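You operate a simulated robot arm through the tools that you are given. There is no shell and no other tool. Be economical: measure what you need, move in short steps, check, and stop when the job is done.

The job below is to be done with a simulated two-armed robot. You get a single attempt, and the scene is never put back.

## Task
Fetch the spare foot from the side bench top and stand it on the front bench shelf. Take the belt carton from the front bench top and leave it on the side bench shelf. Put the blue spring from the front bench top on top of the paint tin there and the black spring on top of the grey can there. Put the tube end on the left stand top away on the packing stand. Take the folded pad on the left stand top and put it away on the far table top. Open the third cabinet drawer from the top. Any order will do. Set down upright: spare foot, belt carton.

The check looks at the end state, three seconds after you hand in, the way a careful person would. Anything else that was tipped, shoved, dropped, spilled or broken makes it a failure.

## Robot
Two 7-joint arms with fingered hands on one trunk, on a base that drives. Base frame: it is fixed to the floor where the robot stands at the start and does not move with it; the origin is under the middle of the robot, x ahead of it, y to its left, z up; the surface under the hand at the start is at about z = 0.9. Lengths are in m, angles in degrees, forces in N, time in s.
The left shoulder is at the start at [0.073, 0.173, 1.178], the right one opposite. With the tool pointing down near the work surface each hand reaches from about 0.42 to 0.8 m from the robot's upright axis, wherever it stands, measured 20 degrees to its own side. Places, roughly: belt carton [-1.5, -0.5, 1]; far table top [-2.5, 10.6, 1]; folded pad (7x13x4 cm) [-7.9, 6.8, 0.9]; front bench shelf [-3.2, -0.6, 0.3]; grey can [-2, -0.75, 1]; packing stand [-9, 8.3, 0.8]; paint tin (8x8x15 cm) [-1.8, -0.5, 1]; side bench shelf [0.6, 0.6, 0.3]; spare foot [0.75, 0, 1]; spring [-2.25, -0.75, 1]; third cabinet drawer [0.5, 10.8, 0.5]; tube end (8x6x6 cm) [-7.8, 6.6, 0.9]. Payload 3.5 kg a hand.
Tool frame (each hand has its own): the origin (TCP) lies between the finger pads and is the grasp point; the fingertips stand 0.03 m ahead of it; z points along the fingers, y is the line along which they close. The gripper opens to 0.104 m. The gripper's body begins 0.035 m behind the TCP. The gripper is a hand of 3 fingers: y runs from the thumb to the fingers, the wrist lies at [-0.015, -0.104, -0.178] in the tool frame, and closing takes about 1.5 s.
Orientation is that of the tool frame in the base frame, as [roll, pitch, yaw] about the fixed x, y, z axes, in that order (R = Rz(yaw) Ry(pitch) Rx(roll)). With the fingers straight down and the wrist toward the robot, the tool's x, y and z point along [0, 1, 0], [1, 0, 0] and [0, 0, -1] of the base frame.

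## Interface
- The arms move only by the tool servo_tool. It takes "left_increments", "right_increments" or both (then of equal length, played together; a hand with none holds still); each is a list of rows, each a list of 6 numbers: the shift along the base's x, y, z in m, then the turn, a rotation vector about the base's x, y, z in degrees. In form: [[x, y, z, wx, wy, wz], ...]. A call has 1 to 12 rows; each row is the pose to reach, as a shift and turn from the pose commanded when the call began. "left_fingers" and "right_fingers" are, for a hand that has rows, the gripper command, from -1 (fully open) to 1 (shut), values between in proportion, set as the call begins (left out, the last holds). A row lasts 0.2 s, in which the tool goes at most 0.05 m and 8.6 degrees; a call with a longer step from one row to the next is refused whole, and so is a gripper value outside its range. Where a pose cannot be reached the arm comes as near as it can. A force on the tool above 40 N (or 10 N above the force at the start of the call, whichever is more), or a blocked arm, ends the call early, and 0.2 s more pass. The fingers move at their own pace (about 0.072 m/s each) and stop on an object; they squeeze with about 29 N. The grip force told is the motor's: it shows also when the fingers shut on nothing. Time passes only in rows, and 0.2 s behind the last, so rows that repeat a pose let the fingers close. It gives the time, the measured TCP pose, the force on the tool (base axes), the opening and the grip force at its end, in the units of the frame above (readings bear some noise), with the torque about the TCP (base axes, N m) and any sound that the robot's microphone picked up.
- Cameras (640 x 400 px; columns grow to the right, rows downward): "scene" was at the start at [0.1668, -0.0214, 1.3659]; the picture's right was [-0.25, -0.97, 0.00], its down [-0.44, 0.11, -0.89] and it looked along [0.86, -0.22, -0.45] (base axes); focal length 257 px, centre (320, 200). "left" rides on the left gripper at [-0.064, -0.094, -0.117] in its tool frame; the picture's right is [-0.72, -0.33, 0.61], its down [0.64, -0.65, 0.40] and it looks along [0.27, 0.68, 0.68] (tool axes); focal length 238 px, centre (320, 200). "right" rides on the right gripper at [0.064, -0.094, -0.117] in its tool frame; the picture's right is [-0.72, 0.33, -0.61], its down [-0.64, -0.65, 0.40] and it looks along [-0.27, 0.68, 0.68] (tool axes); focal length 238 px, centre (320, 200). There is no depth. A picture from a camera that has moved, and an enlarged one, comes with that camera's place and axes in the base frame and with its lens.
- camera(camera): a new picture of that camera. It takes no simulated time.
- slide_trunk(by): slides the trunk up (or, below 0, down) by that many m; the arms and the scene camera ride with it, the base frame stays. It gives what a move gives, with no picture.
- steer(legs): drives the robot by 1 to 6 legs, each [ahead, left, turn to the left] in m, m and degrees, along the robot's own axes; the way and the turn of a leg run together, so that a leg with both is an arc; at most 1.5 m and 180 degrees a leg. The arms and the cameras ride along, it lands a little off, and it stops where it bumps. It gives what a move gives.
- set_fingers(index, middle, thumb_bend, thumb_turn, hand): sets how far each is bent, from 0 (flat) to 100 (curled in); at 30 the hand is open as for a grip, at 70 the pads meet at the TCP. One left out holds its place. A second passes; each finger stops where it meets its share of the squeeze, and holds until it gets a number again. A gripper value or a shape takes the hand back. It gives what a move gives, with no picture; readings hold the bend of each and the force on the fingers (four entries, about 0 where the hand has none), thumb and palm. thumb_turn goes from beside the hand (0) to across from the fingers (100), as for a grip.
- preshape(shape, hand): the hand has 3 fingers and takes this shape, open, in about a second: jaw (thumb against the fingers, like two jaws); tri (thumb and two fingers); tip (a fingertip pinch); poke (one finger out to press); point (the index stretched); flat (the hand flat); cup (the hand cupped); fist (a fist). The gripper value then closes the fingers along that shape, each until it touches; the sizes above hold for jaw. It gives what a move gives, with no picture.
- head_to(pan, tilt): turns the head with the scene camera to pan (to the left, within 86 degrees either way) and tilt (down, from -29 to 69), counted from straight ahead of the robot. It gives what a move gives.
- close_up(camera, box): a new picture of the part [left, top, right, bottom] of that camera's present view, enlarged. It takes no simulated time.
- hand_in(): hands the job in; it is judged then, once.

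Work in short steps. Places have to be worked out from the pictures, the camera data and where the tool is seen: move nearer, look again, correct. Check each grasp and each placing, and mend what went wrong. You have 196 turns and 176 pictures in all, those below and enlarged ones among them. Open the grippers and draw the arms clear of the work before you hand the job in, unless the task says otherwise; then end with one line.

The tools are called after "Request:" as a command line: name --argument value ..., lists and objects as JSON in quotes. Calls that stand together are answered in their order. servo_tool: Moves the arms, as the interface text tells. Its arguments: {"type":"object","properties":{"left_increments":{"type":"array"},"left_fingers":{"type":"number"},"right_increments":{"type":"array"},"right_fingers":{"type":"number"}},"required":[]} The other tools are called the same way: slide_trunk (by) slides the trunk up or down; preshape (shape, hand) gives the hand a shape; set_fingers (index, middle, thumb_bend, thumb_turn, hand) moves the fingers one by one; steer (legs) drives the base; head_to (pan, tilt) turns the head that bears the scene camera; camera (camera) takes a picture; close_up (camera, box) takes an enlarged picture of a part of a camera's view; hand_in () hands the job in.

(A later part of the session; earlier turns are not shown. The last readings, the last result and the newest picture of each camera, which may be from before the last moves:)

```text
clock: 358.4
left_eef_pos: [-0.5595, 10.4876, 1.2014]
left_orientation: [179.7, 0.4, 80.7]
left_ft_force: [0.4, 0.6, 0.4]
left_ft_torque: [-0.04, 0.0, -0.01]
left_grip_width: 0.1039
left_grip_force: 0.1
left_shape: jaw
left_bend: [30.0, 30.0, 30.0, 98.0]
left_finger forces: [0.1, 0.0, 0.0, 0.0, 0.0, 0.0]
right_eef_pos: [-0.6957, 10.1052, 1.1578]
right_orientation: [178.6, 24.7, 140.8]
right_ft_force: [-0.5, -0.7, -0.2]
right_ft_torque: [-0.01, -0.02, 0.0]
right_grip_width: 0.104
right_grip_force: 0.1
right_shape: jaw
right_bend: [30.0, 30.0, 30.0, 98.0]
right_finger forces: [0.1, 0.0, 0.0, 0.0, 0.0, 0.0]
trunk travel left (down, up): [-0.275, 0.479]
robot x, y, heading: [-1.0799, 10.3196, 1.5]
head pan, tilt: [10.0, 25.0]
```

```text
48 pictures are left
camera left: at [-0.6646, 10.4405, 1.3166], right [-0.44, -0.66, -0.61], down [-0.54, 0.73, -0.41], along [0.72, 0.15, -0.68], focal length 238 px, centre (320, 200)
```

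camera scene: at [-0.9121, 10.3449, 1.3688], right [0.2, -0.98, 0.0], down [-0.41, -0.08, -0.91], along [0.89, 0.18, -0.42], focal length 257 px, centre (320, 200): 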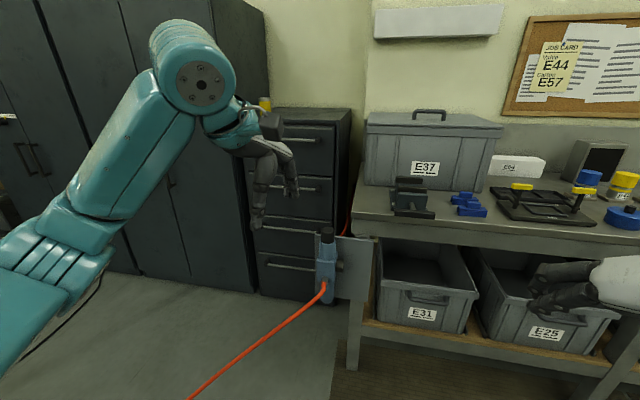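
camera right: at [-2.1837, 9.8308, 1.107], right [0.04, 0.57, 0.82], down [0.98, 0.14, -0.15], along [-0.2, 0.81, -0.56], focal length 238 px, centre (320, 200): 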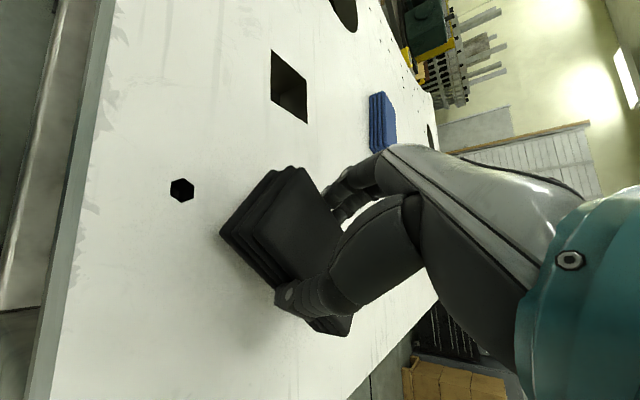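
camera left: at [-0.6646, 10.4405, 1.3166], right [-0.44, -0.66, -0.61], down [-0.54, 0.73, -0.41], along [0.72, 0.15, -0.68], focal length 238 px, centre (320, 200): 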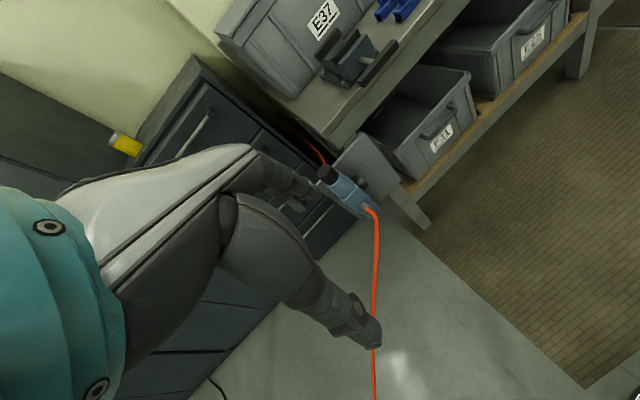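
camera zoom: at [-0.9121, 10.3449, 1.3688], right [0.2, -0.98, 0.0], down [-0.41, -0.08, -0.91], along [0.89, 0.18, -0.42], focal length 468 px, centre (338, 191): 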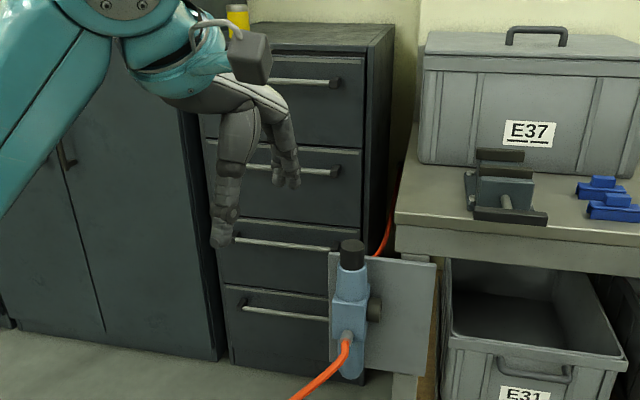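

An orange hose hangs from a valve on the bench end and seems to cross in front. I need a better view: shift left to look straight at the cabinet.

Request:
steer --legs '[[-0.1, 0.42, -1.5]]'

Request:
head_to --pan -5 --tilt 32

Request:
camera --camera "scene"

```text
clock: 361.1
left_eef_pos: [-0.6607, 10.8976, 1.2017]
left_orientation: [179.7, 0.4, 78.7]
left_ft_force: [0.5, 0.2, -0.5]
left_ft_torque: [0.03, 0.0, 0.02]
left_grip_width: 0.1035
left_grip_force: 0.1
left_shape: jaw
left_bend: [30.0, 30.0, 30.0, 98.0]
left_finger forces: [0.1, 0.0, 0.0, 0.1, 0.0, 0.0]
right_eef_pos: [-0.8094, 10.52, 1.1574]
right_orientation: [178.7, 24.8, 138.7]
right_ft_force: [-0.4, 0.3, -0.2]
right_ft_torque: [0.04, 0.02, -0.01]
right_grip_width: 0.1037
right_grip_force: 0.1
right_shape: jaw
right_bend: [30.0, 30.0, 30.0, 98.0]
right_finger forces: [0.0, 0.1, 0.0, 0.0, 0.1, 0.0]
trunk travel left (down, up): [-0.275, 0.479]
robot x, y, heading: [-1.1868, 10.7518, -0.3]
head pan, tilt: [10.0, 25.0]
```

```text
clock: 361.9
left_eef_pos: [-0.6612, 10.8974, 1.2006]
left_orientation: [179.7, 0.1, 78.8]
left_ft_force: [0.1, -0.1, 0.2]
left_ft_torque: [0.0, -0.01, 0.02]
left_grip_width: 0.1035
left_grip_force: 0.1
left_shape: jaw
left_bend: [30.0, 30.0, 30.0, 98.0]
left_finger forces: [0.1, 0.1, 0.1, 0.0, 0.1, 0.0]
right_eef_pos: [-0.8097, 10.52, 1.1584]
right_orientation: [178.7, 24.6, 138.8]
right_ft_force: [0.1, -0.6, 0.7]
right_ft_torque: [-0.01, -0.03, -0.01]
right_grip_width: 0.1039
right_grip_force: 0.1
right_shape: jaw
right_bend: [30.0, 30.0, 30.0, 98.0]
right_finger forces: [0.0, 0.0, 0.1, 0.0, 0.0, 0.0]
trunk travel left (down, up): [-0.275, 0.479]
robot x, y, heading: [-1.1853, 10.7488, -0.3]
head pan, tilt: [-5.0, 32.0]
```

```text
47 pictures are left
camera scene: at [-1.0181, 10.7432, 1.3577], right [-0.09, -1.0, 0.0], down [-0.53, 0.05, -0.85], along [0.84, -0.08, -0.53], focal length 257 px, centre (320, 200)
```

scene: 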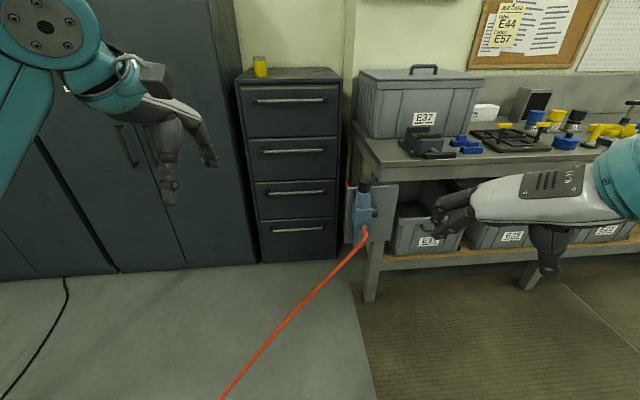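

The valve/hose sits at about (-0.19,10.48,0.68), hanging outward to the floor near (-0.5,11.1). The third handle is a horizontal bar at x≈0.33, z≈0.57, y 10.60–10.93. Plan: stand at about (-0.6,10.5), trunk down, left hand fingers 45° forward-down, reach over the hose to the bar's right part. Pre-pose in free space first.

Request:
steer --legs '[[-0.3, -0.25, 0]]'

Request:
servo_tool --right_increments '[[-0.01, 0, 0.04, 0, 0, 0], [-0.02, 0, 0.08, 0, 0, 0], [-0.03, 0, 0.12, 0, 0, 0], [-0.04, 0, 0.16, 0, 0, 0], [-0.05, 0, 0.2, 0, 0, 0], [-0.05, 0, 0.24, 0, 0, 0]]' --left_increments '[[0, 0, 0, 0, 0, 4], [0, 0, 0, 0, 0, 8], [0, 0, 0, 0, 0, 11], [0, 0, 0, 0, 0, 11], [0, 0, 0, 0, 0, 11], [0, 0, 0, 0, 0, 11]]'

Request:
slide_trunk --by -0.27

Request:
servo_tool --left_increments '[[0.02, 0, -0.01, 0, -7.5, 0], [0.05, 0, -0.02, 0, -15, 0], [0.08, 0.0, -0.03, 0, -22.5, 0], [0.11, 0.0, -0.05, 0, -30, 0], [0.14, 0.0, -0.07, 0, -37.5, 0], [0.17, 0.0, -0.09, 0, -45, 0], [0.2, 0, -0.11, 0, -45, 0], [0.24, 0, -0.13, 0, -45, 0], [0.28, 0, -0.13, 0, -45, 0], [0.32, 0, -0.13, 0, -45, 0], [0.36, 0, -0.13, 0, -45, 0]]'

Request:
camera --camera "scene"

```text
clock: 364.3
left_eef_pos: [-0.9557, 10.6562, 1.2005]
left_orientation: [179.7, 0.3, 79.1]
left_ft_force: [-0.5, 0.1, -0.1]
left_ft_torque: [0.05, -0.01, 0.02]
left_grip_width: 0.1039
left_grip_force: 0.1
left_shape: jaw
left_bend: [30.0, 30.0, 30.0, 98.0]
left_finger forces: [0.0, 0.0, 0.0, 0.1, 0.0, 0.0]
right_eef_pos: [-1.1025, 10.2776, 1.1581]
right_orientation: [178.6, 24.7, 139.1]
right_ft_force: [0.2, 0.5, 0.9]
right_ft_torque: [0.01, 0.0, 0.01]
right_grip_width: 0.1035
right_grip_force: 0.0
right_shape: jaw
right_bend: [30.0, 30.0, 30.0, 98.0]
right_finger forces: [0.0, 0.0, 0.1, 0.0, 0.0, 0.0]
trunk travel left (down, up): [-0.275, 0.479]
robot x, y, heading: [-1.4814, 10.5051, 0.1]
head pan, tilt: [-5.0, 32.0]
```

```text
clock: 365.7
left_eef_pos: [-0.956, 10.6574, 1.2006]
left_orientation: [179.7, 0.3, 90.1]
left_ft_force: [0.2, 0.0, 0.2]
left_ft_torque: [0.02, -0.02, -0.01]
left_grip_width: 0.1036
left_grip_force: 0.1
left_shape: jaw
left_bend: [30.0, 30.0, 30.0, 98.0]
left_finger forces: [0.0, 0.0, 0.0, 0.1, 0.0, 0.0]
right_eef_pos: [-1.1545, 10.278, 1.4015]
right_orientation: [178.6, 24.7, 139.1]
right_ft_force: [0.3, 0.1, 0.7]
right_ft_torque: [-0.02, 0.03, 0.02]
right_grip_width: 0.1035
right_grip_force: 0.1
right_shape: jaw
right_bend: [30.0, 30.0, 30.0, 98.0]
right_finger forces: [0.1, 0.0, 0.0, 0.0, 0.1, 0.0]
trunk travel left (down, up): [-0.275, 0.479]
robot x, y, heading: [-1.4807, 10.5055, 0.4]
head pan, tilt: [-5.0, 32.0]
```

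```text
clock: 368.4
left_eef_pos: [-0.9569, 10.6562, 0.9311]
left_orientation: [179.6, 0.4, 90.1]
left_ft_force: [0.5, 0.3, 0.6]
left_ft_torque: [0.03, -0.03, 0.01]
left_grip_width: 0.1038
left_grip_force: 0.1
left_shape: jaw
left_bend: [30.0, 30.0, 30.0, 98.0]
left_finger forces: [0.1, 0.0, 0.0, 0.1, 0.0, 0.1]
right_eef_pos: [-1.1087, 10.2773, 1.1124]
right_orientation: [-177.9, 21.0, 140.4]
right_ft_force: [-0.2, -0.2, 0.9]
right_ft_torque: [0.02, -0.02, 0.03]
right_grip_width: 0.1037
right_grip_force: 0.1
right_shape: jaw
right_bend: [30.0, 30.0, 30.0, 98.0]
right_finger forces: [0.0, 0.0, 0.0, 0.0, 0.0, 0.1]
trunk travel left (down, up): [-0.005, 0.749]
robot x, y, heading: [-1.4814, 10.5073, -0.2]
head pan, tilt: [-5.0, 32.0]
```

```text
clock: 370.8
left_eef_pos: [-0.5932, 10.6562, 0.8013]
left_orientation: [134.5, 0.3, 89.8]
left_ft_force: [-0.3, -0.4, 0.0]
left_ft_torque: [0.02, -0.04, 0.03]
left_grip_width: 0.1037
left_grip_force: 0.0
left_shape: jaw
left_bend: [30.0, 30.0, 30.0, 98.0]
left_finger forces: [0.0, 0.0, 0.0, 0.1, 0.1, 0.0]
right_eef_pos: [-1.1071, 10.2782, 1.1114]
right_orientation: [-177.8, 21.0, 140.4]
right_ft_force: [-0.2, 0.0, 0.4]
right_ft_torque: [0.01, -0.01, 0.01]
right_grip_width: 0.1037
right_grip_force: 0.0
right_shape: jaw
right_bend: [30.0, 30.0, 30.0, 98.0]
right_finger forces: [0.1, 0.0, 0.0, 0.0, 0.0, 0.0]
trunk travel left (down, up): [-0.005, 0.749]
robot x, y, heading: [-1.479, 10.5075, -0.2]
head pan, tilt: [-5.0, 32.0]
```

```text
46 pictures are left
camera scene: at [-1.166, 10.4995, 1.0735], right [-0.09, -1.0, 0.0], down [-0.53, 0.05, -0.85], along [0.84, -0.07, -0.53], focal length 257 px, centre (320, 200)
```

scene: 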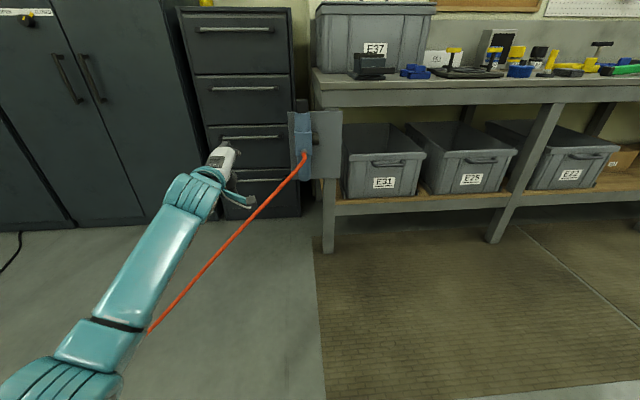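

The pose reaches 0.89 m ahead at z 0.80 without trouble. Drive 0.68 m ahead with the hand passing above the hose, then re-measure the handle.

Request:
steer --legs '[[0.66, 0, 0.2]]'

Request:
camera --camera "left"

Request:
head_to --pan 15 --tilt 30

Request:
camera --camera "scene"

```text
clock: 374.5
left_eef_pos: [0.0569, 10.6575, 0.8012]
left_orientation: [134.7, 0.4, 89.9]
left_ft_force: [0.0, -0.4, -0.9]
left_ft_torque: [-0.01, 0.01, -0.03]
left_grip_width: 0.1036
left_grip_force: 0.1
left_shape: jaw
left_bend: [30.0, 30.0, 30.0, 98.0]
left_finger forces: [0.1, 0.0, 0.0, 0.0, 0.0, 0.0]
right_eef_pos: [-0.4579, 10.2782, 1.1118]
right_orientation: [-177.9, 20.9, 140.4]
right_ft_force: [0.4, -0.5, 0.9]
right_ft_torque: [-0.01, -0.01, -0.01]
right_grip_width: 0.1034
right_grip_force: 0.1
right_shape: jaw
right_bend: [30.0, 30.0, 30.0, 98.0]
right_finger forces: [0.0, 0.0, 0.1, 0.0, 0.0, 0.0]
trunk travel left (down, up): [-0.005, 0.749]
robot x, y, heading: [-0.8288, 10.5074, -0.2]
head pan, tilt: [-5.0, 32.0]
```

```text
45 pictures are left
camera left: at [-0.0943, 10.593, 0.8165], right [0.2, -0.72, -0.66], down [-0.17, 0.64, -0.75], along [0.96, 0.27, 0.01], focal length 238 px, centre (320, 200)
```

left: 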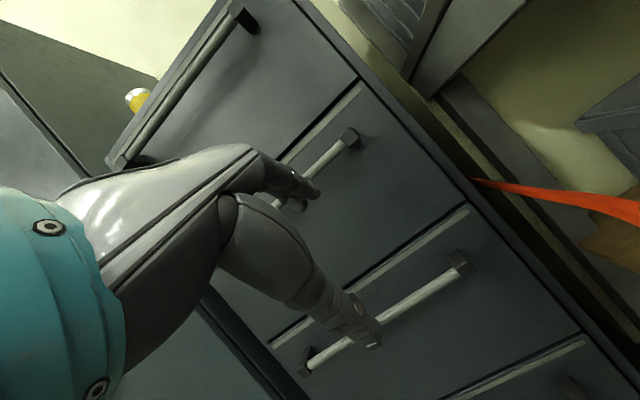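

```text
clock: 375.3
left_eef_pos: [0.0556, 10.6572, 0.8019]
left_orientation: [134.6, 0.4, 89.8]
left_ft_force: [0.6, 0.5, 0.1]
left_ft_torque: [0.0, 0.02, 0.0]
left_grip_width: 0.1039
left_grip_force: 0.1
left_shape: jaw
left_bend: [30.0, 30.0, 30.0, 98.0]
left_finger forces: [0.0, 0.1, 0.1, 0.0, 0.1, 0.0]
right_eef_pos: [-0.4573, 10.2786, 1.1115]
right_orientation: [-178.0, 21.0, 140.3]
right_ft_force: [0.4, 0.6, -0.1]
right_ft_torque: [0.01, 0.03, -0.01]
right_grip_width: 0.1038
right_grip_force: 0.0
right_shape: jaw
right_bend: [30.0, 30.0, 30.0, 98.0]
right_finger forces: [0.1, 0.0, 0.0, 0.0, 0.0, 0.0]
trunk travel left (down, up): [-0.005, 0.749]
robot x, y, heading: [-0.8316, 10.5027, -0.2]
head pan, tilt: [15.0, 30.0]
```

```text
44 pictures are left
camera scene: at [-0.518, 10.5309, 1.0767], right [0.26, -0.97, 0.0], down [-0.48, -0.13, -0.87], along [0.84, 0.22, -0.5], focal length 257 px, centre (320, 200)
```

scene: 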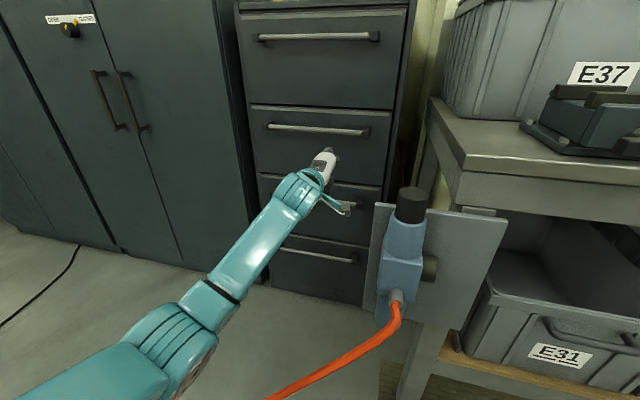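

Third handle bar: x≈0.285, z≈0.60, y 10.60–10.93. Tilt to 30° below horizontal, lower to just above bar height, then close in.

Request:
servo_tool --left_increments '[[0, 0, -0.03, 0, -7.5, 0], [0, 0, -0.06, 0, -15, 0], [0, 0, -0.1, 0, -15, 0], [0, 0, -0.14, 0, -15, 0], [0, 0, -0.18, 0, -15, 0], [0, 0, -0.2, 0, -15, 0], [0, 0, -0.2, 0, -15, 0]]' --left_fingers -0.5

Request:
camera --camera "left"

Request:
camera --camera "scene"

```text
clock: 376.9
left_eef_pos: [0.0547, 10.6557, 0.6041]
left_orientation: [119.5, 0.3, 89.8]
left_ft_force: [-0.4, -0.4, 0.7]
left_ft_torque: [0.02, 0.02, 0.01]
left_grip_width: 0.0781
left_grip_force: 0.1
left_shape: jaw
left_bend: [27.0, 36.0, 54.0, 99.0]
left_finger forces: [0.0, 0.0, 0.0, 0.0, 0.1, 0.0]
right_eef_pos: [-0.4579, 10.2774, 1.1114]
right_orientation: [-177.9, 21.0, 140.5]
right_ft_force: [-0.4, -0.1, 0.6]
right_ft_torque: [-0.02, -0.03, -0.02]
right_grip_width: 0.1037
right_grip_force: 0.0
right_shape: jaw
right_bend: [30.0, 30.0, 30.0, 98.0]
right_finger forces: [0.0, 0.0, 0.1, 0.0, 0.1, 0.0]
trunk travel left (down, up): [-0.005, 0.749]
robot x, y, heading: [-0.829, 10.5066, -0.1]
head pan, tilt: [15.0, 30.0]
```

```text
43 pictures are left
camera left: at [-0.0941, 10.592, 0.5798], right [0.37, -0.72, -0.58], down [0.03, 0.64, -0.77], along [0.93, 0.27, 0.26], focal length 238 px, centre (320, 200)
```

left: 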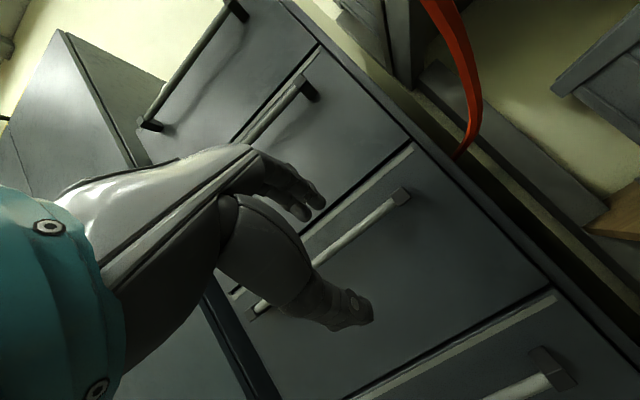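

```text
42 pictures are left
camera scene: at [-0.518, 10.5309, 1.0767], right [0.26, -0.97, 0.0], down [-0.48, -0.13, -0.87], along [0.84, 0.22, -0.5], focal length 257 px, centre (320, 200)
```

scene: 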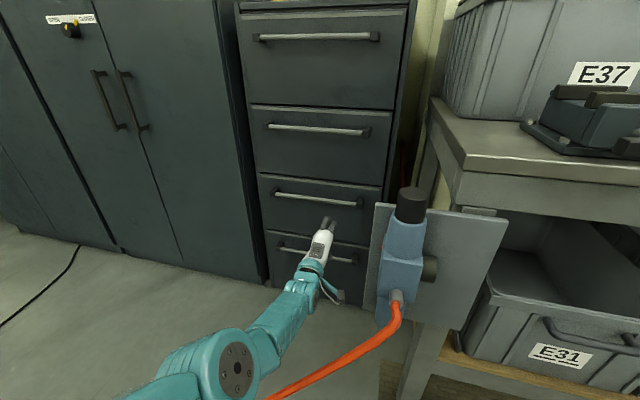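

Handle triangulated from the two hand views: x≈0.276, z≈0.607, y 10.60–10.93. Drive 0.16 ahead and check.

Request:
steer --legs '[[0.16, 0.02, 0.1]]'

Request:
camera --camera "left"

Request:
camera --camera "scene"

```text
clock: 378.3
left_eef_pos: [0.2152, 10.6791, 0.6035]
left_orientation: [119.8, 0.3, 90.0]
left_ft_force: [0.0, -0.4, -0.1]
left_ft_torque: [-0.01, -0.01, 0.0]
left_grip_width: 0.0782
left_grip_force: 0.1
left_shape: jaw
left_bend: [27.0, 36.0, 54.0, 99.0]
left_finger forces: [0.1, 0.0, 0.0, 0.0, 0.0, 0.1]
right_eef_pos: [-0.2956, 10.3001, 1.1122]
right_orientation: [-178.0, 21.0, 140.6]
right_ft_force: [0.7, -0.1, 0.2]
right_ft_torque: [-0.01, 0.04, 0.03]
right_grip_width: 0.1037
right_grip_force: 0.0
right_shape: jaw
right_bend: [30.0, 30.0, 30.0, 98.0]
right_finger forces: [0.0, 0.1, 0.0, 0.0, 0.1, 0.0]
trunk travel left (down, up): [-0.005, 0.749]
robot x, y, heading: [-0.6695, 10.5288, 0.6]
head pan, tilt: [15.0, 30.0]
```

```text
41 pictures are left
camera left: at [0.0659, 10.6147, 0.5794], right [0.37, -0.72, -0.58], down [0.03, 0.64, -0.77], along [0.93, 0.27, 0.26], focal length 238 px, centre (320, 200)
```

left: 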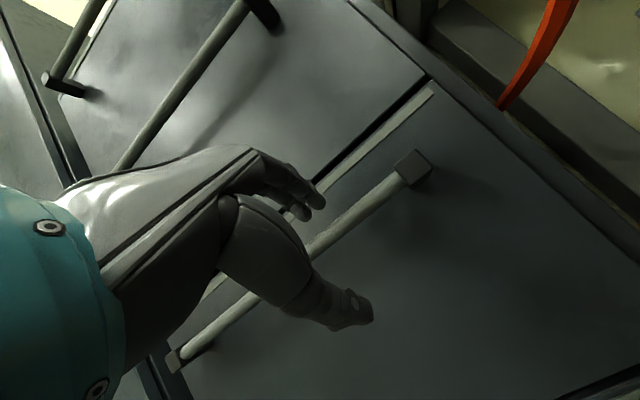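

```text
40 pictures are left
camera scene: at [-0.3575, 10.5522, 1.0766], right [0.26, -0.97, 0.0], down [-0.48, -0.13, -0.87], along [0.84, 0.23, -0.5], focal length 257 px, centre (320, 200)
```

scene: 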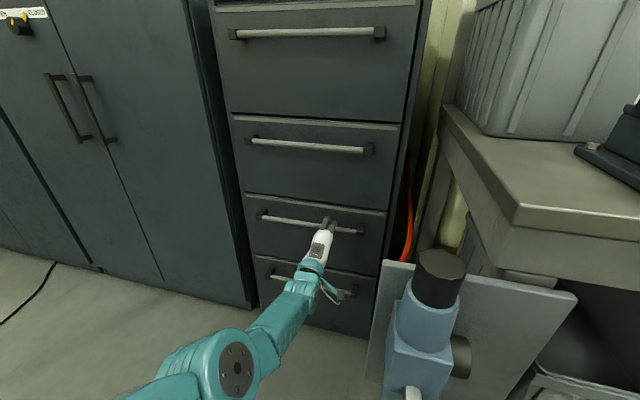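

The bar lies between thumb and fingers. Advance 4 cm slowly and close.

Request:
servo_tool --left_increments '[[0.012, 0, 0, 0, 0, 0], [0.024, 0, 0, 0, 0, 0], [0.036, 0, 0.001, 0, 0, 0], [0.043, 0, 0.001, 0, 0, 0], [0.043, 0, 0.001, 0, 0, 0]]'

Request:
servo_tool --left_increments '[[0, 0, 0, 0, 0, 0], [0, 0, 0, 0, 0, 0], [0, 0, 0, 0, 0, 0], [0, 0, 0, 0, 0, 0], [0, 0, 0, 0, 0, 0], [0, 0, 0, 0, 0, 0], [0, 0, 0, 0, 0, 0]]' --left_fingers 1

Request:
camera --camera "left"

```text
clock: 379.5
left_eef_pos: [0.2149, 10.6788, 0.6031]
left_orientation: [119.7, 0.3, 89.9]
left_ft_force: [0.1, 0.2, -1.0]
left_ft_torque: [-0.01, 0.0, 0.02]
left_grip_width: 0.0781
left_grip_force: 0.1
left_shape: jaw
left_bend: [27.0, 36.0, 54.0, 99.0]
left_finger forces: [0.0, 0.0, 0.0, 0.0, 0.1, 0.1]
left hand out of reach, approached as far as the arm can: row 1, 2, 3, 4, 5
right_eef_pos: [-0.2961, 10.2997, 1.1113]
right_orientation: [-178.0, 20.9, 140.6]
right_ft_force: [0.4, -0.3, -0.8]
right_ft_torque: [0.01, 0.01, 0.0]
right_grip_width: 0.1037
right_grip_force: 0.0
right_shape: jaw
right_bend: [30.0, 30.0, 30.0, 98.0]
right_finger forces: [0.1, 0.0, 0.0, 0.1, 0.1, 0.0]
trunk travel left (down, up): [-0.005, 0.749]
robot x, y, heading: [-0.6705, 10.5264, 0.2]
head pan, tilt: [15.0, 30.0]
```

```text
clock: 381.1
left_eef_pos: [0.2149, 10.6791, 0.6036]
left_orientation: [119.8, 0.3, 90.0]
left_ft_force: [0.2, 0.5, 0.0]
left_ft_torque: [-0.02, 0.0, 0.03]
left_grip_width: 0.0001
left_grip_force: 28.9
left_shape: jaw
left_bend: [70.0, 70.0, 48.0, 100.0]
left_finger forces: [0.0, 0.0, 0.1, 0.1, 0.0, 0.1]
right_eef_pos: [-0.2976, 10.2997, 1.1116]
right_orientation: [-178.0, 20.9, 140.7]
right_ft_force: [0.2, 0.5, -0.8]
right_ft_torque: [0.02, -0.05, 0.02]
right_grip_width: 0.1037
right_grip_force: 0.1
right_shape: jaw
right_bend: [30.0, 30.0, 30.0, 98.0]
right_finger forces: [0.0, 0.0, 0.0, 0.0, 0.1, 0.1]
trunk travel left (down, up): [-0.005, 0.749]
robot x, y, heading: [-0.6702, 10.5241, -0.0]
head pan, tilt: [15.0, 30.0]
```

```text
39 pictures are left
camera left: at [0.0658, 10.6147, 0.5797], right [0.37, -0.72, -0.58], down [0.03, 0.64, -0.77], along [0.93, 0.27, 0.26], focal length 238 px, centre (320, 200)
```

left: 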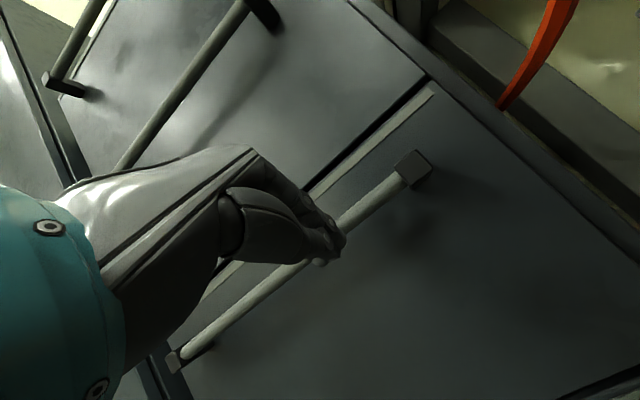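

The arm is at full extension, so the fingers closed short of the bar. Re-open and advance with the base instead.

Request:
servo_tool --left_increments '[[0, 0, 0, 0, 0, 0], [0, 0, 0, 0, 0, 0], [0, 0, 0, 0, 0, 0], [0, 0, 0, 0, 0, 0], [0, 0, 0, 0, 0, 0], [0, 0, 0, 0, 0, 0], [0, 0, 0, 0, 0, 0]]' --left_fingers -0.7

Request:
steer --legs '[[0.045, 0, 0]]'

Request:
camera --camera "left"

```text
clock: 382.7
left_eef_pos: [0.2151, 10.6785, 0.604]
left_orientation: [119.7, 0.3, 90.1]
left_ft_force: [-0.1, 0.0, 0.1]
left_ft_torque: [-0.02, 0.0, 0.01]
left_grip_width: 0.0885
left_grip_force: 0.0
left_shape: jaw
left_bend: [27.0, 33.0, 44.0, 99.0]
left_finger forces: [0.0, 0.0, 0.1, 0.0, 0.0, 0.1]
right_eef_pos: [-0.2968, 10.299, 1.1116]
right_orientation: [-177.9, 21.0, 140.7]
right_ft_force: [-0.4, 0.1, -0.6]
right_ft_torque: [0.04, 0.0, 0.01]
right_grip_width: 0.1037
right_grip_force: 0.0
right_shape: jaw
right_bend: [30.0, 30.0, 30.0, 98.0]
right_finger forces: [0.0, 0.0, 0.0, 0.0, 0.1, 0.0]
trunk travel left (down, up): [-0.005, 0.749]
robot x, y, heading: [-0.672, 10.5241, 0.1]
head pan, tilt: [15.0, 30.0]
```

```text
clock: 383.7
left_eef_pos: [0.2572, 10.6781, 0.6044]
left_orientation: [119.2, 0.4, 89.9]
left_ft_force: [-3.5, -0.3, 0.9]
left_ft_torque: [0.0, -0.1, 0.02]
left_grip_width: 0.0878
left_grip_force: 0.1
left_shape: jaw
left_bend: [28.0, 33.0, 44.0, 99.0]
left_finger forces: [2.2, 0.7, 0.0, 0.0, 0.0, 0.0]
right_eef_pos: [-0.2527, 10.2991, 1.1125]
right_orientation: [-178.0, 21.0, 140.6]
right_ft_force: [-0.1, 0.1, 0.4]
right_ft_torque: [0.0, 0.01, 0.01]
right_grip_width: 0.1041
right_grip_force: 0.0
right_shape: jaw
right_bend: [30.0, 30.0, 30.0, 98.0]
right_finger forces: [0.0, 0.0, 0.0, 0.0, 0.1, 0.0]
trunk travel left (down, up): [-0.005, 0.749]
robot x, y, heading: [-0.6285, 10.527, 0.4]
head pan, tilt: [15.0, 30.0]
stopped in leg 1: the force on the tool passed its limit at 63 N (the readings are from after the stop); the commanded pose is now the measured one
```

```text
38 pictures are left
camera left: at [0.1086, 10.6139, 0.5791], right [0.37, -0.72, -0.58], down [0.04, 0.64, -0.77], along [0.93, 0.27, 0.26], focal length 238 px, centre (320, 200)
```

left: 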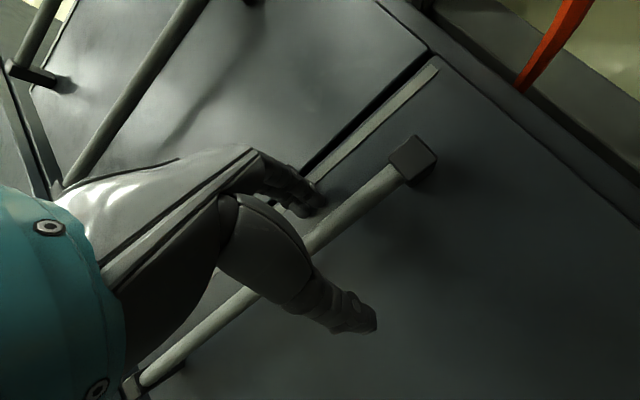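

Fingertips have just touched the drawer face; the bar is within the grip. Close.

Request:
servo_tool --left_increments '[[-0.003, 0, 0, 0, 0, 0], [-0.003, 0, 0, 0, 0, 0], [-0.003, 0, 0, 0, 0, 0], [-0.003, 0, 0, 0, 0, 0], [-0.003, 0, 0, 0, 0, 0], [-0.003, 0, 0, 0, 0, 0], [-0.003, 0, 0, 0, 0, 0]]' --left_fingers 1

Request:
camera --camera "left"

```text
clock: 385.3
left_eef_pos: [0.2544, 10.6774, 0.6008]
left_orientation: [119.7, 0.4, 89.9]
left_ft_force: [-1.6, -0.9, -15.9]
left_ft_torque: [0.14, 0.31, -0.16]
left_grip_width: 0.0027
left_grip_force: 28.8
left_shape: jaw
left_bend: [75.0, 63.0, 46.0, 100.0]
left_finger forces: [5.1, 13.4, 0.0, 0.0, 31.7, 0.0]
right_eef_pos: [-0.251, 10.3012, 1.1107]
right_orientation: [-177.9, 20.8, 140.7]
right_ft_force: [-0.2, -0.2, 0.9]
right_ft_torque: [-0.03, 0.01, -0.02]
right_grip_width: 0.1037
right_grip_force: 0.0
right_shape: jaw
right_bend: [30.0, 30.0, 30.0, 98.0]
right_finger forces: [0.1, 0.0, 0.1, 0.0, 0.1, 0.0]
trunk travel left (down, up): [-0.005, 0.749]
robot x, y, heading: [-0.6242, 10.5279, 0.1]
head pan, tilt: [15.0, 30.0]
```

```text
37 pictures are left
camera left: at [0.1059, 10.6133, 0.5758], right [0.37, -0.72, -0.58], down [0.03, 0.64, -0.77], along [0.93, 0.27, 0.26], focal length 238 px, centre (320, 200)
```

left: 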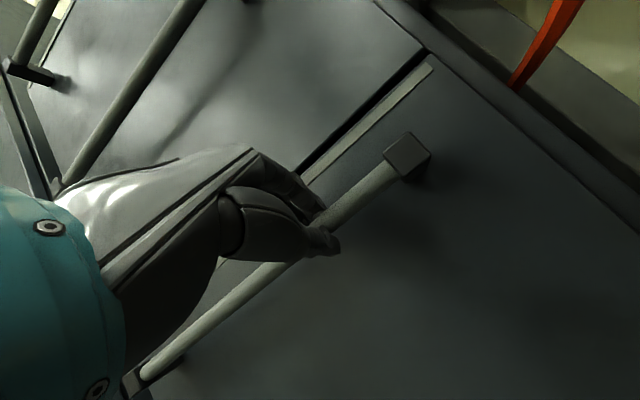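

The fingers hook over the bar with the thumb beneath. Pull back gently 4 cm and check.

Request:
servo_tool --left_increments '[[-0.01, 0, 0.002, 0, 0, 0], [-0.02, 0, 0.002, 0, 0, 0], [-0.03, 0, 0.002, 0, 0, 0], [-0.04, 0, 0.002, 0, 0, 0], [-0.04, 0, 0.002, 0, 0, 0]]'

Request:
camera --camera "left"

Request:
camera --camera "scene"

```text
clock: 386.5
left_eef_pos: [0.2144, 10.6765, 0.6022]
left_orientation: [119.9, 0.4, 89.9]
left_ft_force: [1.1, -2.0, -22.3]
left_ft_torque: [0.11, 0.39, -0.19]
left_grip_width: 0.0022
left_grip_force: 28.1
left_shape: jaw
left_bend: [75.0, 64.0, 44.0, 100.0]
left_finger forces: [5.1, 14.6, 0.1, 0.0, 33.1, 0.1]
right_eef_pos: [-0.2505, 10.3014, 1.1109]
right_orientation: [-177.7, 20.9, 140.7]
right_ft_force: [0.6, 0.0, 0.3]
right_ft_torque: [0.02, 0.0, 0.02]
right_grip_width: 0.1035
right_grip_force: 0.0
right_shape: jaw
right_bend: [30.0, 30.0, 30.0, 98.0]
right_finger forces: [0.1, 0.0, 0.0, 0.0, 0.0, 0.0]
trunk travel left (down, up): [-0.005, 0.749]
robot x, y, heading: [-0.6303, 10.5282, 0.2]
head pan, tilt: [15.0, 30.0]
```

```text
36 pictures are left
camera left: at [0.0655, 10.6136, 0.5776], right [0.37, -0.72, -0.58], down [0.03, 0.63, -0.77], along [0.93, 0.27, 0.25], focal length 238 px, centre (320, 200)
```

left: 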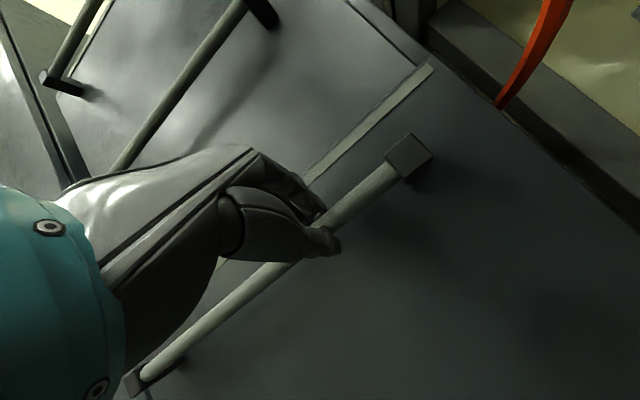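

```text
35 pictures are left
camera scene: at [-0.3117, 10.5526, 1.0758], right [0.26, -0.97, 0.0], down [-0.48, -0.13, -0.86], along [0.83, 0.23, -0.5], focal length 257 px, centre (320, 200)
```

scene: 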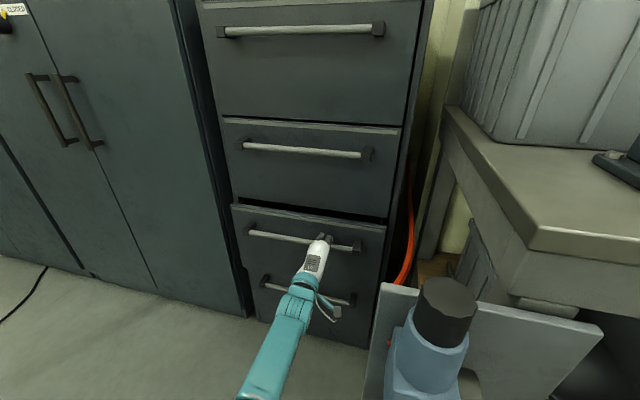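

The drawer is moving. Before pulling further, check the arm's clearance to the hose.

Request:
head_to --pan 25 --tilt 62

Request:
camera --camera "scene"

Request:
camera --camera "right"

```text
clock: 387.5
left_eef_pos: [0.2148, 10.6775, 0.6012]
left_orientation: [119.9, 0.4, 89.9]
left_ft_force: [1.0, -3.7, -21.6]
left_ft_torque: [0.09, 0.38, -0.19]
left_grip_width: 0.002
left_grip_force: 28.7
left_shape: jaw
left_bend: [75.0, 64.0, 45.0, 100.0]
left_finger forces: [5.1, 14.3, 0.0, 0.1, 32.9, 0.0]
right_eef_pos: [-0.2495, 10.299, 1.1112]
right_orientation: [-177.8, 20.9, 140.7]
right_ft_force: [0.8, 0.2, -0.1]
right_ft_torque: [0.0, 0.0, 0.01]
right_grip_width: 0.1035
right_grip_force: 0.1
right_shape: jaw
right_bend: [30.0, 30.0, 30.0, 98.0]
right_finger forces: [0.1, 0.0, 0.0, 0.1, 0.1, 0.0]
trunk travel left (down, up): [-0.005, 0.749]
robot x, y, heading: [-0.6291, 10.5287, 0.4]
head pan, tilt: [25.0, 62.0]
```

```text
34 pictures are left
camera scene: at [-0.3408, 10.5562, 1.0316], right [0.43, -0.91, 0.0], down [-0.8, -0.38, -0.47], along [0.42, 0.2, -0.88], focal length 257 px, centre (320, 200)
```

scene: 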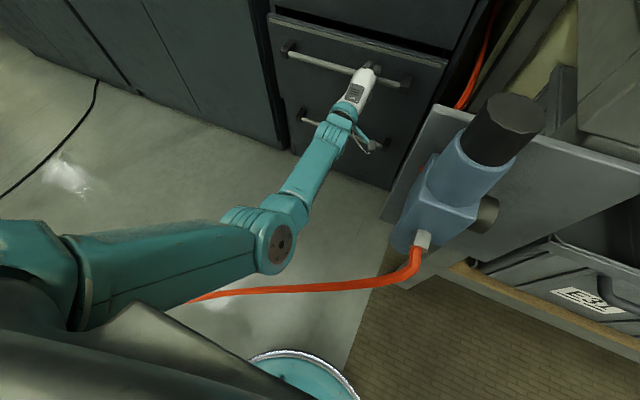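

```text
33 pictures are left
camera right: at [-0.3858, 10.2967, 1.2013], right [0.58, -0.02, 0.82], down [0.14, -0.98, -0.13], along [0.8, 0.19, -0.56], focal length 238 px, centre (320, 200)
```

right: 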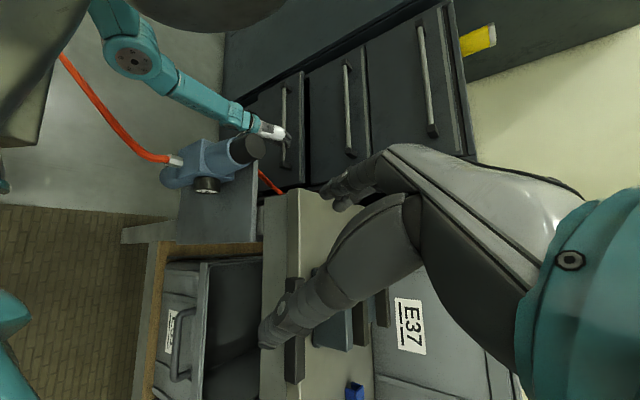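

The elbow is above the hose with ~0.1 m gap; pulling far in this posture would bring the low wrist onto the hose. Pull 8 cm more with the arm, then look and re-grip with fingers pointing down (higher wrist).

Request:
servo_tool --left_increments '[[-0.015, 0, 0, 0, 0, 0], [-0.03, 0, 0, 0, 0, 0], [-0.045, 0, 0, 0, 0, 0], [-0.06, 0, 0, 0, 0, 0], [-0.08, 0, 0, 0, 0, 0], [-0.08, 0, 0, 0, 0, 0]]'

Request:
camera --camera "scene"

Request:
camera --camera "right"

```text
clock: 388.9
left_eef_pos: [0.1358, 10.678, 0.6004]
left_orientation: [119.9, 0.4, 89.7]
left_ft_force: [0.3, -1.1, -22.5]
left_ft_torque: [0.09, 0.45, -0.17]
left_grip_width: 0.0022
left_grip_force: 29.1
left_shape: jaw
left_bend: [75.0, 64.0, 44.0, 100.0]
left_finger forces: [4.7, 14.7, 0.0, 0.1, 33.4, 0.0]
right_eef_pos: [-0.2502, 10.3005, 1.1108]
right_orientation: [-177.7, 20.9, 140.8]
right_ft_force: [-0.2, 0.0, 0.4]
right_ft_torque: [-0.02, -0.02, -0.01]
right_grip_width: 0.1036
right_grip_force: 0.2
right_shape: jaw
right_bend: [30.0, 30.0, 30.0, 98.0]
right_finger forces: [0.0, 0.0, 0.0, 0.1, 0.0, 0.0]
trunk travel left (down, up): [-0.005, 0.749]
robot x, y, heading: [-0.629, 10.5239, 0.1]
head pan, tilt: [25.0, 62.0]
```

```text
32 pictures are left
camera scene: at [-0.3411, 10.5564, 1.0316], right [0.43, -0.9, 0.0], down [-0.8, -0.38, -0.47], along [0.42, 0.2, -0.88], focal length 257 px, centre (320, 200)
```

scene: 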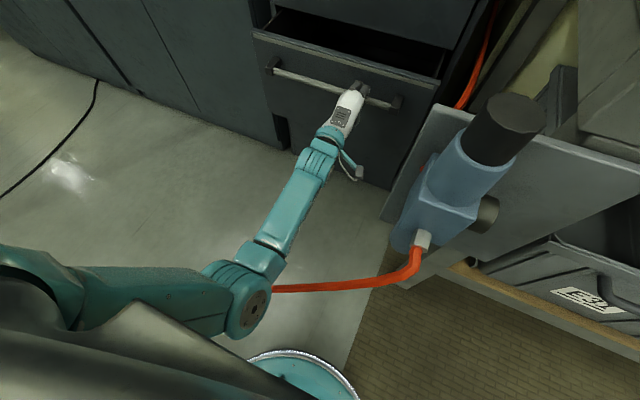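

```text
31 pictures are left
camera right: at [-0.3861, 10.2969, 1.2014], right [0.58, -0.02, 0.82], down [0.14, -0.98, -0.13], along [0.8, 0.19, -0.56], focal length 238 px, centre (320, 200)
```

right: 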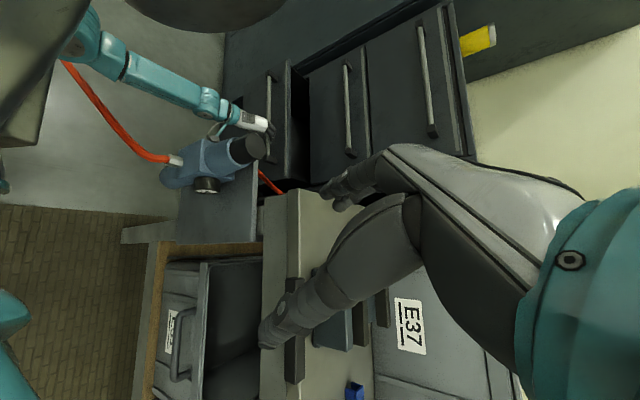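

12 cm open. Now rotate the hand about the bar by 30° (fingers steeper) while holding, to raise the wrist above hose level.

Request:
servo_tool --left_increments '[[0, 0, 0.002, 0, 5, 0], [0, 0, 0.003, 0, 10, 0], [0, 0, 0.005, 0, 15, 0], [-0.001, 0, 0.006, 0, 20, 0], [-0.001, 0, 0.008, 0, 25, 0], [-0.001, 0, 0.009, 0, 30, 0], [-0.001, 0, 0.009, 0, 30, 0]]'

Request:
camera --camera "left"

Request:
camera --camera "scene"

```text
clock: 390.5
left_eef_pos: [0.1331, 10.6779, 0.6104]
left_orientation: [149.9, 0.5, 90.0]
left_ft_force: [1.9, -2.6, -25.0]
left_ft_torque: [0.06, 0.19, -0.21]
left_grip_width: 0.0019
left_grip_force: 28.9
left_shape: jaw
left_bend: [75.0, 65.0, 44.0, 100.0]
left_finger forces: [2.6, 10.7, 0.1, 0.1, 29.8, 0.1]
right_eef_pos: [-0.251, 10.3004, 1.1116]
right_orientation: [-177.8, 21.0, 140.7]
right_ft_force: [0.0, 0.9, -0.7]
right_ft_torque: [0.0, -0.03, 0.0]
right_grip_width: 0.1038
right_grip_force: 0.2
right_shape: jaw
right_bend: [30.0, 30.0, 30.0, 98.0]
right_finger forces: [0.0, 0.0, 0.0, 0.0, 0.0, 0.0]
trunk travel left (down, up): [-0.005, 0.749]
robot x, y, heading: [-0.6236, 10.5244, 0.1]
head pan, tilt: [25.0, 62.0]
```

```text
30 pictures are left
camera left: at [-0.0065, 10.614, 0.6631], right [0.03, -0.72, -0.69], down [-0.36, 0.64, -0.68], along [0.93, 0.27, -0.25], focal length 238 px, centre (320, 200)
```

left: 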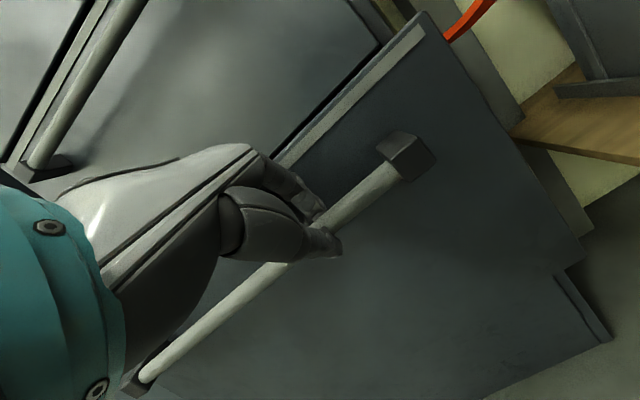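

```text
29 pictures are left
camera scene: at [-0.3408, 10.5563, 1.0315], right [0.43, -0.91, 0.0], down [-0.8, -0.38, -0.47], along [0.42, 0.2, -0.88], focal length 257 px, centre (320, 200)
```

scene: 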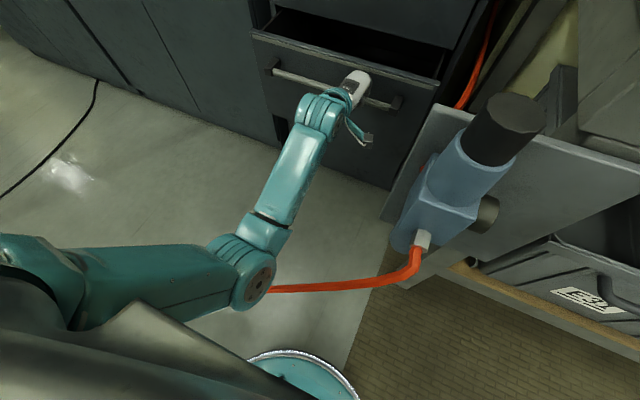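

Rotation went smoothly. Pull 10 cm further with the arm.

Request:
servo_tool --left_increments '[[-0.015, 0, 0, 0, 0, 0], [-0.03, 0, 0, 0, 0, 0], [-0.045, 0, 0, 0, 0, 0], [-0.06, 0, 0, 0, 0, 0], [-0.08, 0, 0, 0, 0, 0], [-0.1, 0, 0, 0, 0, 0], [-0.1, 0, 0, 0, 0, 0]]'

Request:
camera --camera "scene"

Request:
camera --camera "right"

```text
clock: 392.1
left_eef_pos: [0.0341, 10.6781, 0.6104]
left_orientation: [150.1, 0.3, 90.0]
left_ft_force: [-0.3, 4.0, -28.7]
left_ft_torque: [0.05, 0.31, -0.14]
left_grip_width: 0.0019
left_grip_force: 29.0
left_shape: jaw
left_bend: [75.0, 65.0, 43.0, 100.0]
left_finger forces: [3.3, 13.2, 0.0, 0.0, 31.6, 0.0]
right_eef_pos: [-0.2493, 10.3013, 1.1104]
right_orientation: [-177.7, 20.9, 140.7]
right_ft_force: [0.0, -0.5, -0.5]
right_ft_torque: [0.0, 0.04, 0.0]
right_grip_width: 0.1034
right_grip_force: 0.1
right_shape: jaw
right_bend: [30.0, 30.0, 30.0, 98.0]
right_finger forces: [0.0, 0.0, 0.1, 0.0, 0.0, 0.0]
trunk travel left (down, up): [-0.005, 0.749]
robot x, y, heading: [-0.6245, 10.5264, 0.1]
head pan, tilt: [25.0, 62.0]
```

```text
28 pictures are left
camera scene: at [-0.3408, 10.5568, 1.0314], right [0.43, -0.9, 0.0], down [-0.8, -0.38, -0.47], along [0.42, 0.2, -0.88], focal length 257 px, centre (320, 200)
```

scene: 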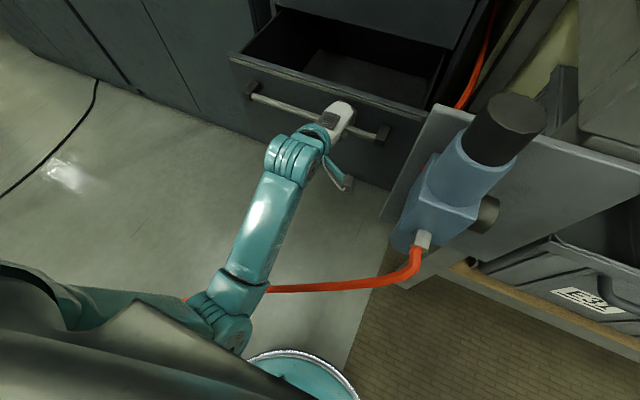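

```text
27 pictures are left
camera right: at [-0.3857, 10.2974, 1.2013], right [0.58, -0.02, 0.82], down [0.14, -0.98, -0.13], along [0.8, 0.19, -0.56], focal length 238 px, centre (320, 200)
```

right: 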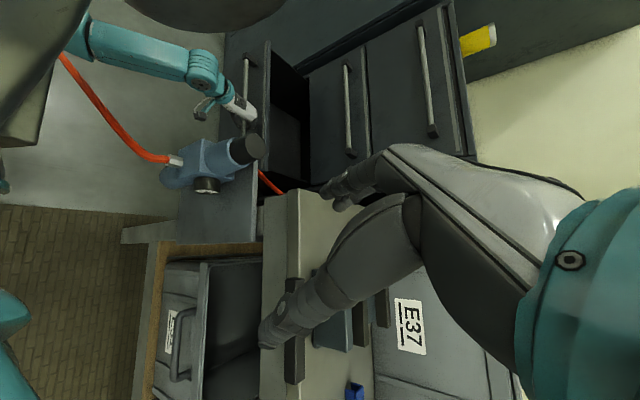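

22 cm open, nothing touching. Pull 7 cm more.

Request:
servo_tool --left_increments '[[-0.015, 0, 0, 0, 0, 0], [-0.03, 0, 0, 0, 0, 0], [-0.045, 0, 0, 0, 0, 0], [-0.06, 0, 0, 0, 0, 0], [-0.07, 0, 0, 0, 0, 0], [-0.07, 0, 0, 0, 0, 0]]'

Request:
camera --camera "scene"

Request:
camera --camera "right"

```text
clock: 393.0
left_eef_pos: [-0.0123, 10.6797, 0.6079]
left_orientation: [150.7, -0.4, 89.8]
left_ft_force: [-4.0, -5.5, -23.0]
left_ft_torque: [-0.01, 0.31, -0.28]
left_grip_width: 0.0019
left_grip_force: 29.0
left_shape: jaw
left_bend: [75.0, 66.0, 45.0, 100.0]
left_finger forces: [3.5, 13.2, 0.0, 0.0, 30.7, 0.0]
right_eef_pos: [-0.2519, 10.301, 1.113]
right_orientation: [-178.0, 21.0, 140.5]
right_ft_force: [0.3, -0.2, 0.6]
right_ft_torque: [0.0, 0.02, 0.02]
right_grip_width: 0.1035
right_grip_force: 0.2
right_shape: jaw
right_bend: [30.0, 30.0, 30.0, 98.0]
right_finger forces: [0.0, 0.1, 0.1, 0.0, 0.0, 0.0]
trunk travel left (down, up): [-0.005, 0.749]
robot x, y, heading: [-0.6273, 10.5245, 0.1]
head pan, tilt: [25.0, 62.0]
stopped in row 4 (left hand): the force on the tool passed its limit at 42 N (the readings are from after the stop); the commanded pose is now the measured one
```

```text
26 pictures are left
camera scene: at [-0.342, 10.5556, 1.0322], right [0.42, -0.91, 0.0], down [-0.8, -0.37, -0.47], along [0.42, 0.2, -0.88], focal length 257 px, centre (320, 200)
```

scene: 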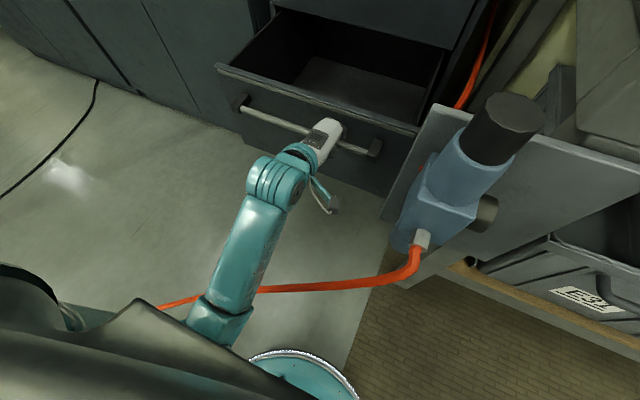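

```text
25 pictures are left
camera right: at [-0.3878, 10.2962, 1.2019], right [0.57, -0.02, 0.82], down [0.14, -0.98, -0.13], along [0.81, 0.19, -0.56], focal length 238 px, centre (320, 200)
```

right: 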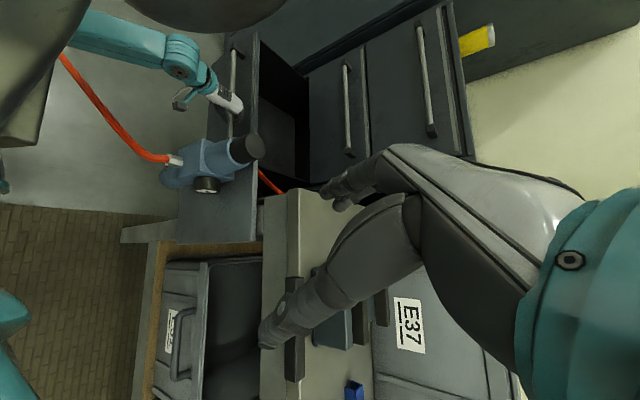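

The drawer reached what seems its stop at ~27 cm open. Release partially and lift the hand out straight up.

Request:
servo_tool --left_increments '[[0, 0, 0, 0, 0, 0], [0, 0, 0, 0, 0, 0], [0, 0, 0, 0, 0, 0], [0, 0, 0, 0, 0, 0], [0, 0, 0, 0, 0, 0], [0, 0, 0, 0, 0, 0]]' --left_fingers -0.2

Request:
camera --camera "left"

```text
clock: 394.4
left_eef_pos: [-0.0114, 10.6793, 0.6142]
left_orientation: [149.6, -0.3, 90.0]
left_ft_force: [-1.3, 1.2, 0.2]
left_ft_torque: [0.01, -0.08, 0.02]
left_grip_width: 0.0618
left_grip_force: 0.0
left_shape: jaw
left_bend: [29.0, 41.0, 65.0, 100.0]
left_finger forces: [0.1, 2.0, 0.0, 0.1, 0.0, 0.0]
right_eef_pos: [-0.2526, 10.2997, 1.1112]
right_orientation: [-177.9, 20.9, 140.5]
right_ft_force: [0.5, 0.1, -0.5]
right_ft_torque: [0.01, 0.0, -0.01]
right_grip_width: 0.1037
right_grip_force: 0.1
right_shape: jaw
right_bend: [30.0, 30.0, 30.0, 98.0]
right_finger forces: [0.0, 0.0, 0.1, 0.0, 0.0, 0.0]
trunk travel left (down, up): [-0.005, 0.749]
robot x, y, heading: [-0.6251, 10.5255, 0.1]
head pan, tilt: [25.0, 62.0]
```

```text
24 pictures are left
camera left: at [-0.1526, 10.615, 0.6662], right [0.03, -0.72, -0.7], down [-0.36, 0.64, -0.68], along [0.93, 0.27, -0.24], focal length 238 px, centre (320, 200)
```

left: 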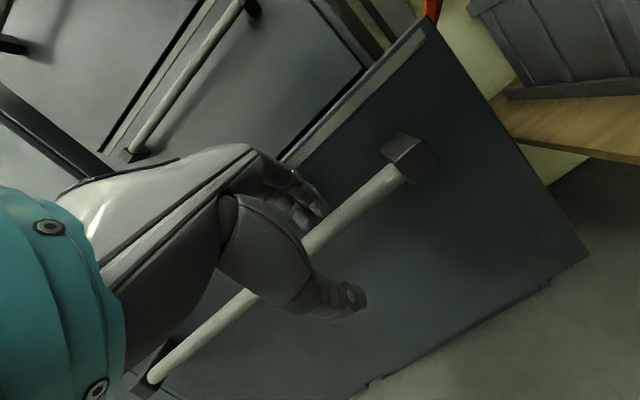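

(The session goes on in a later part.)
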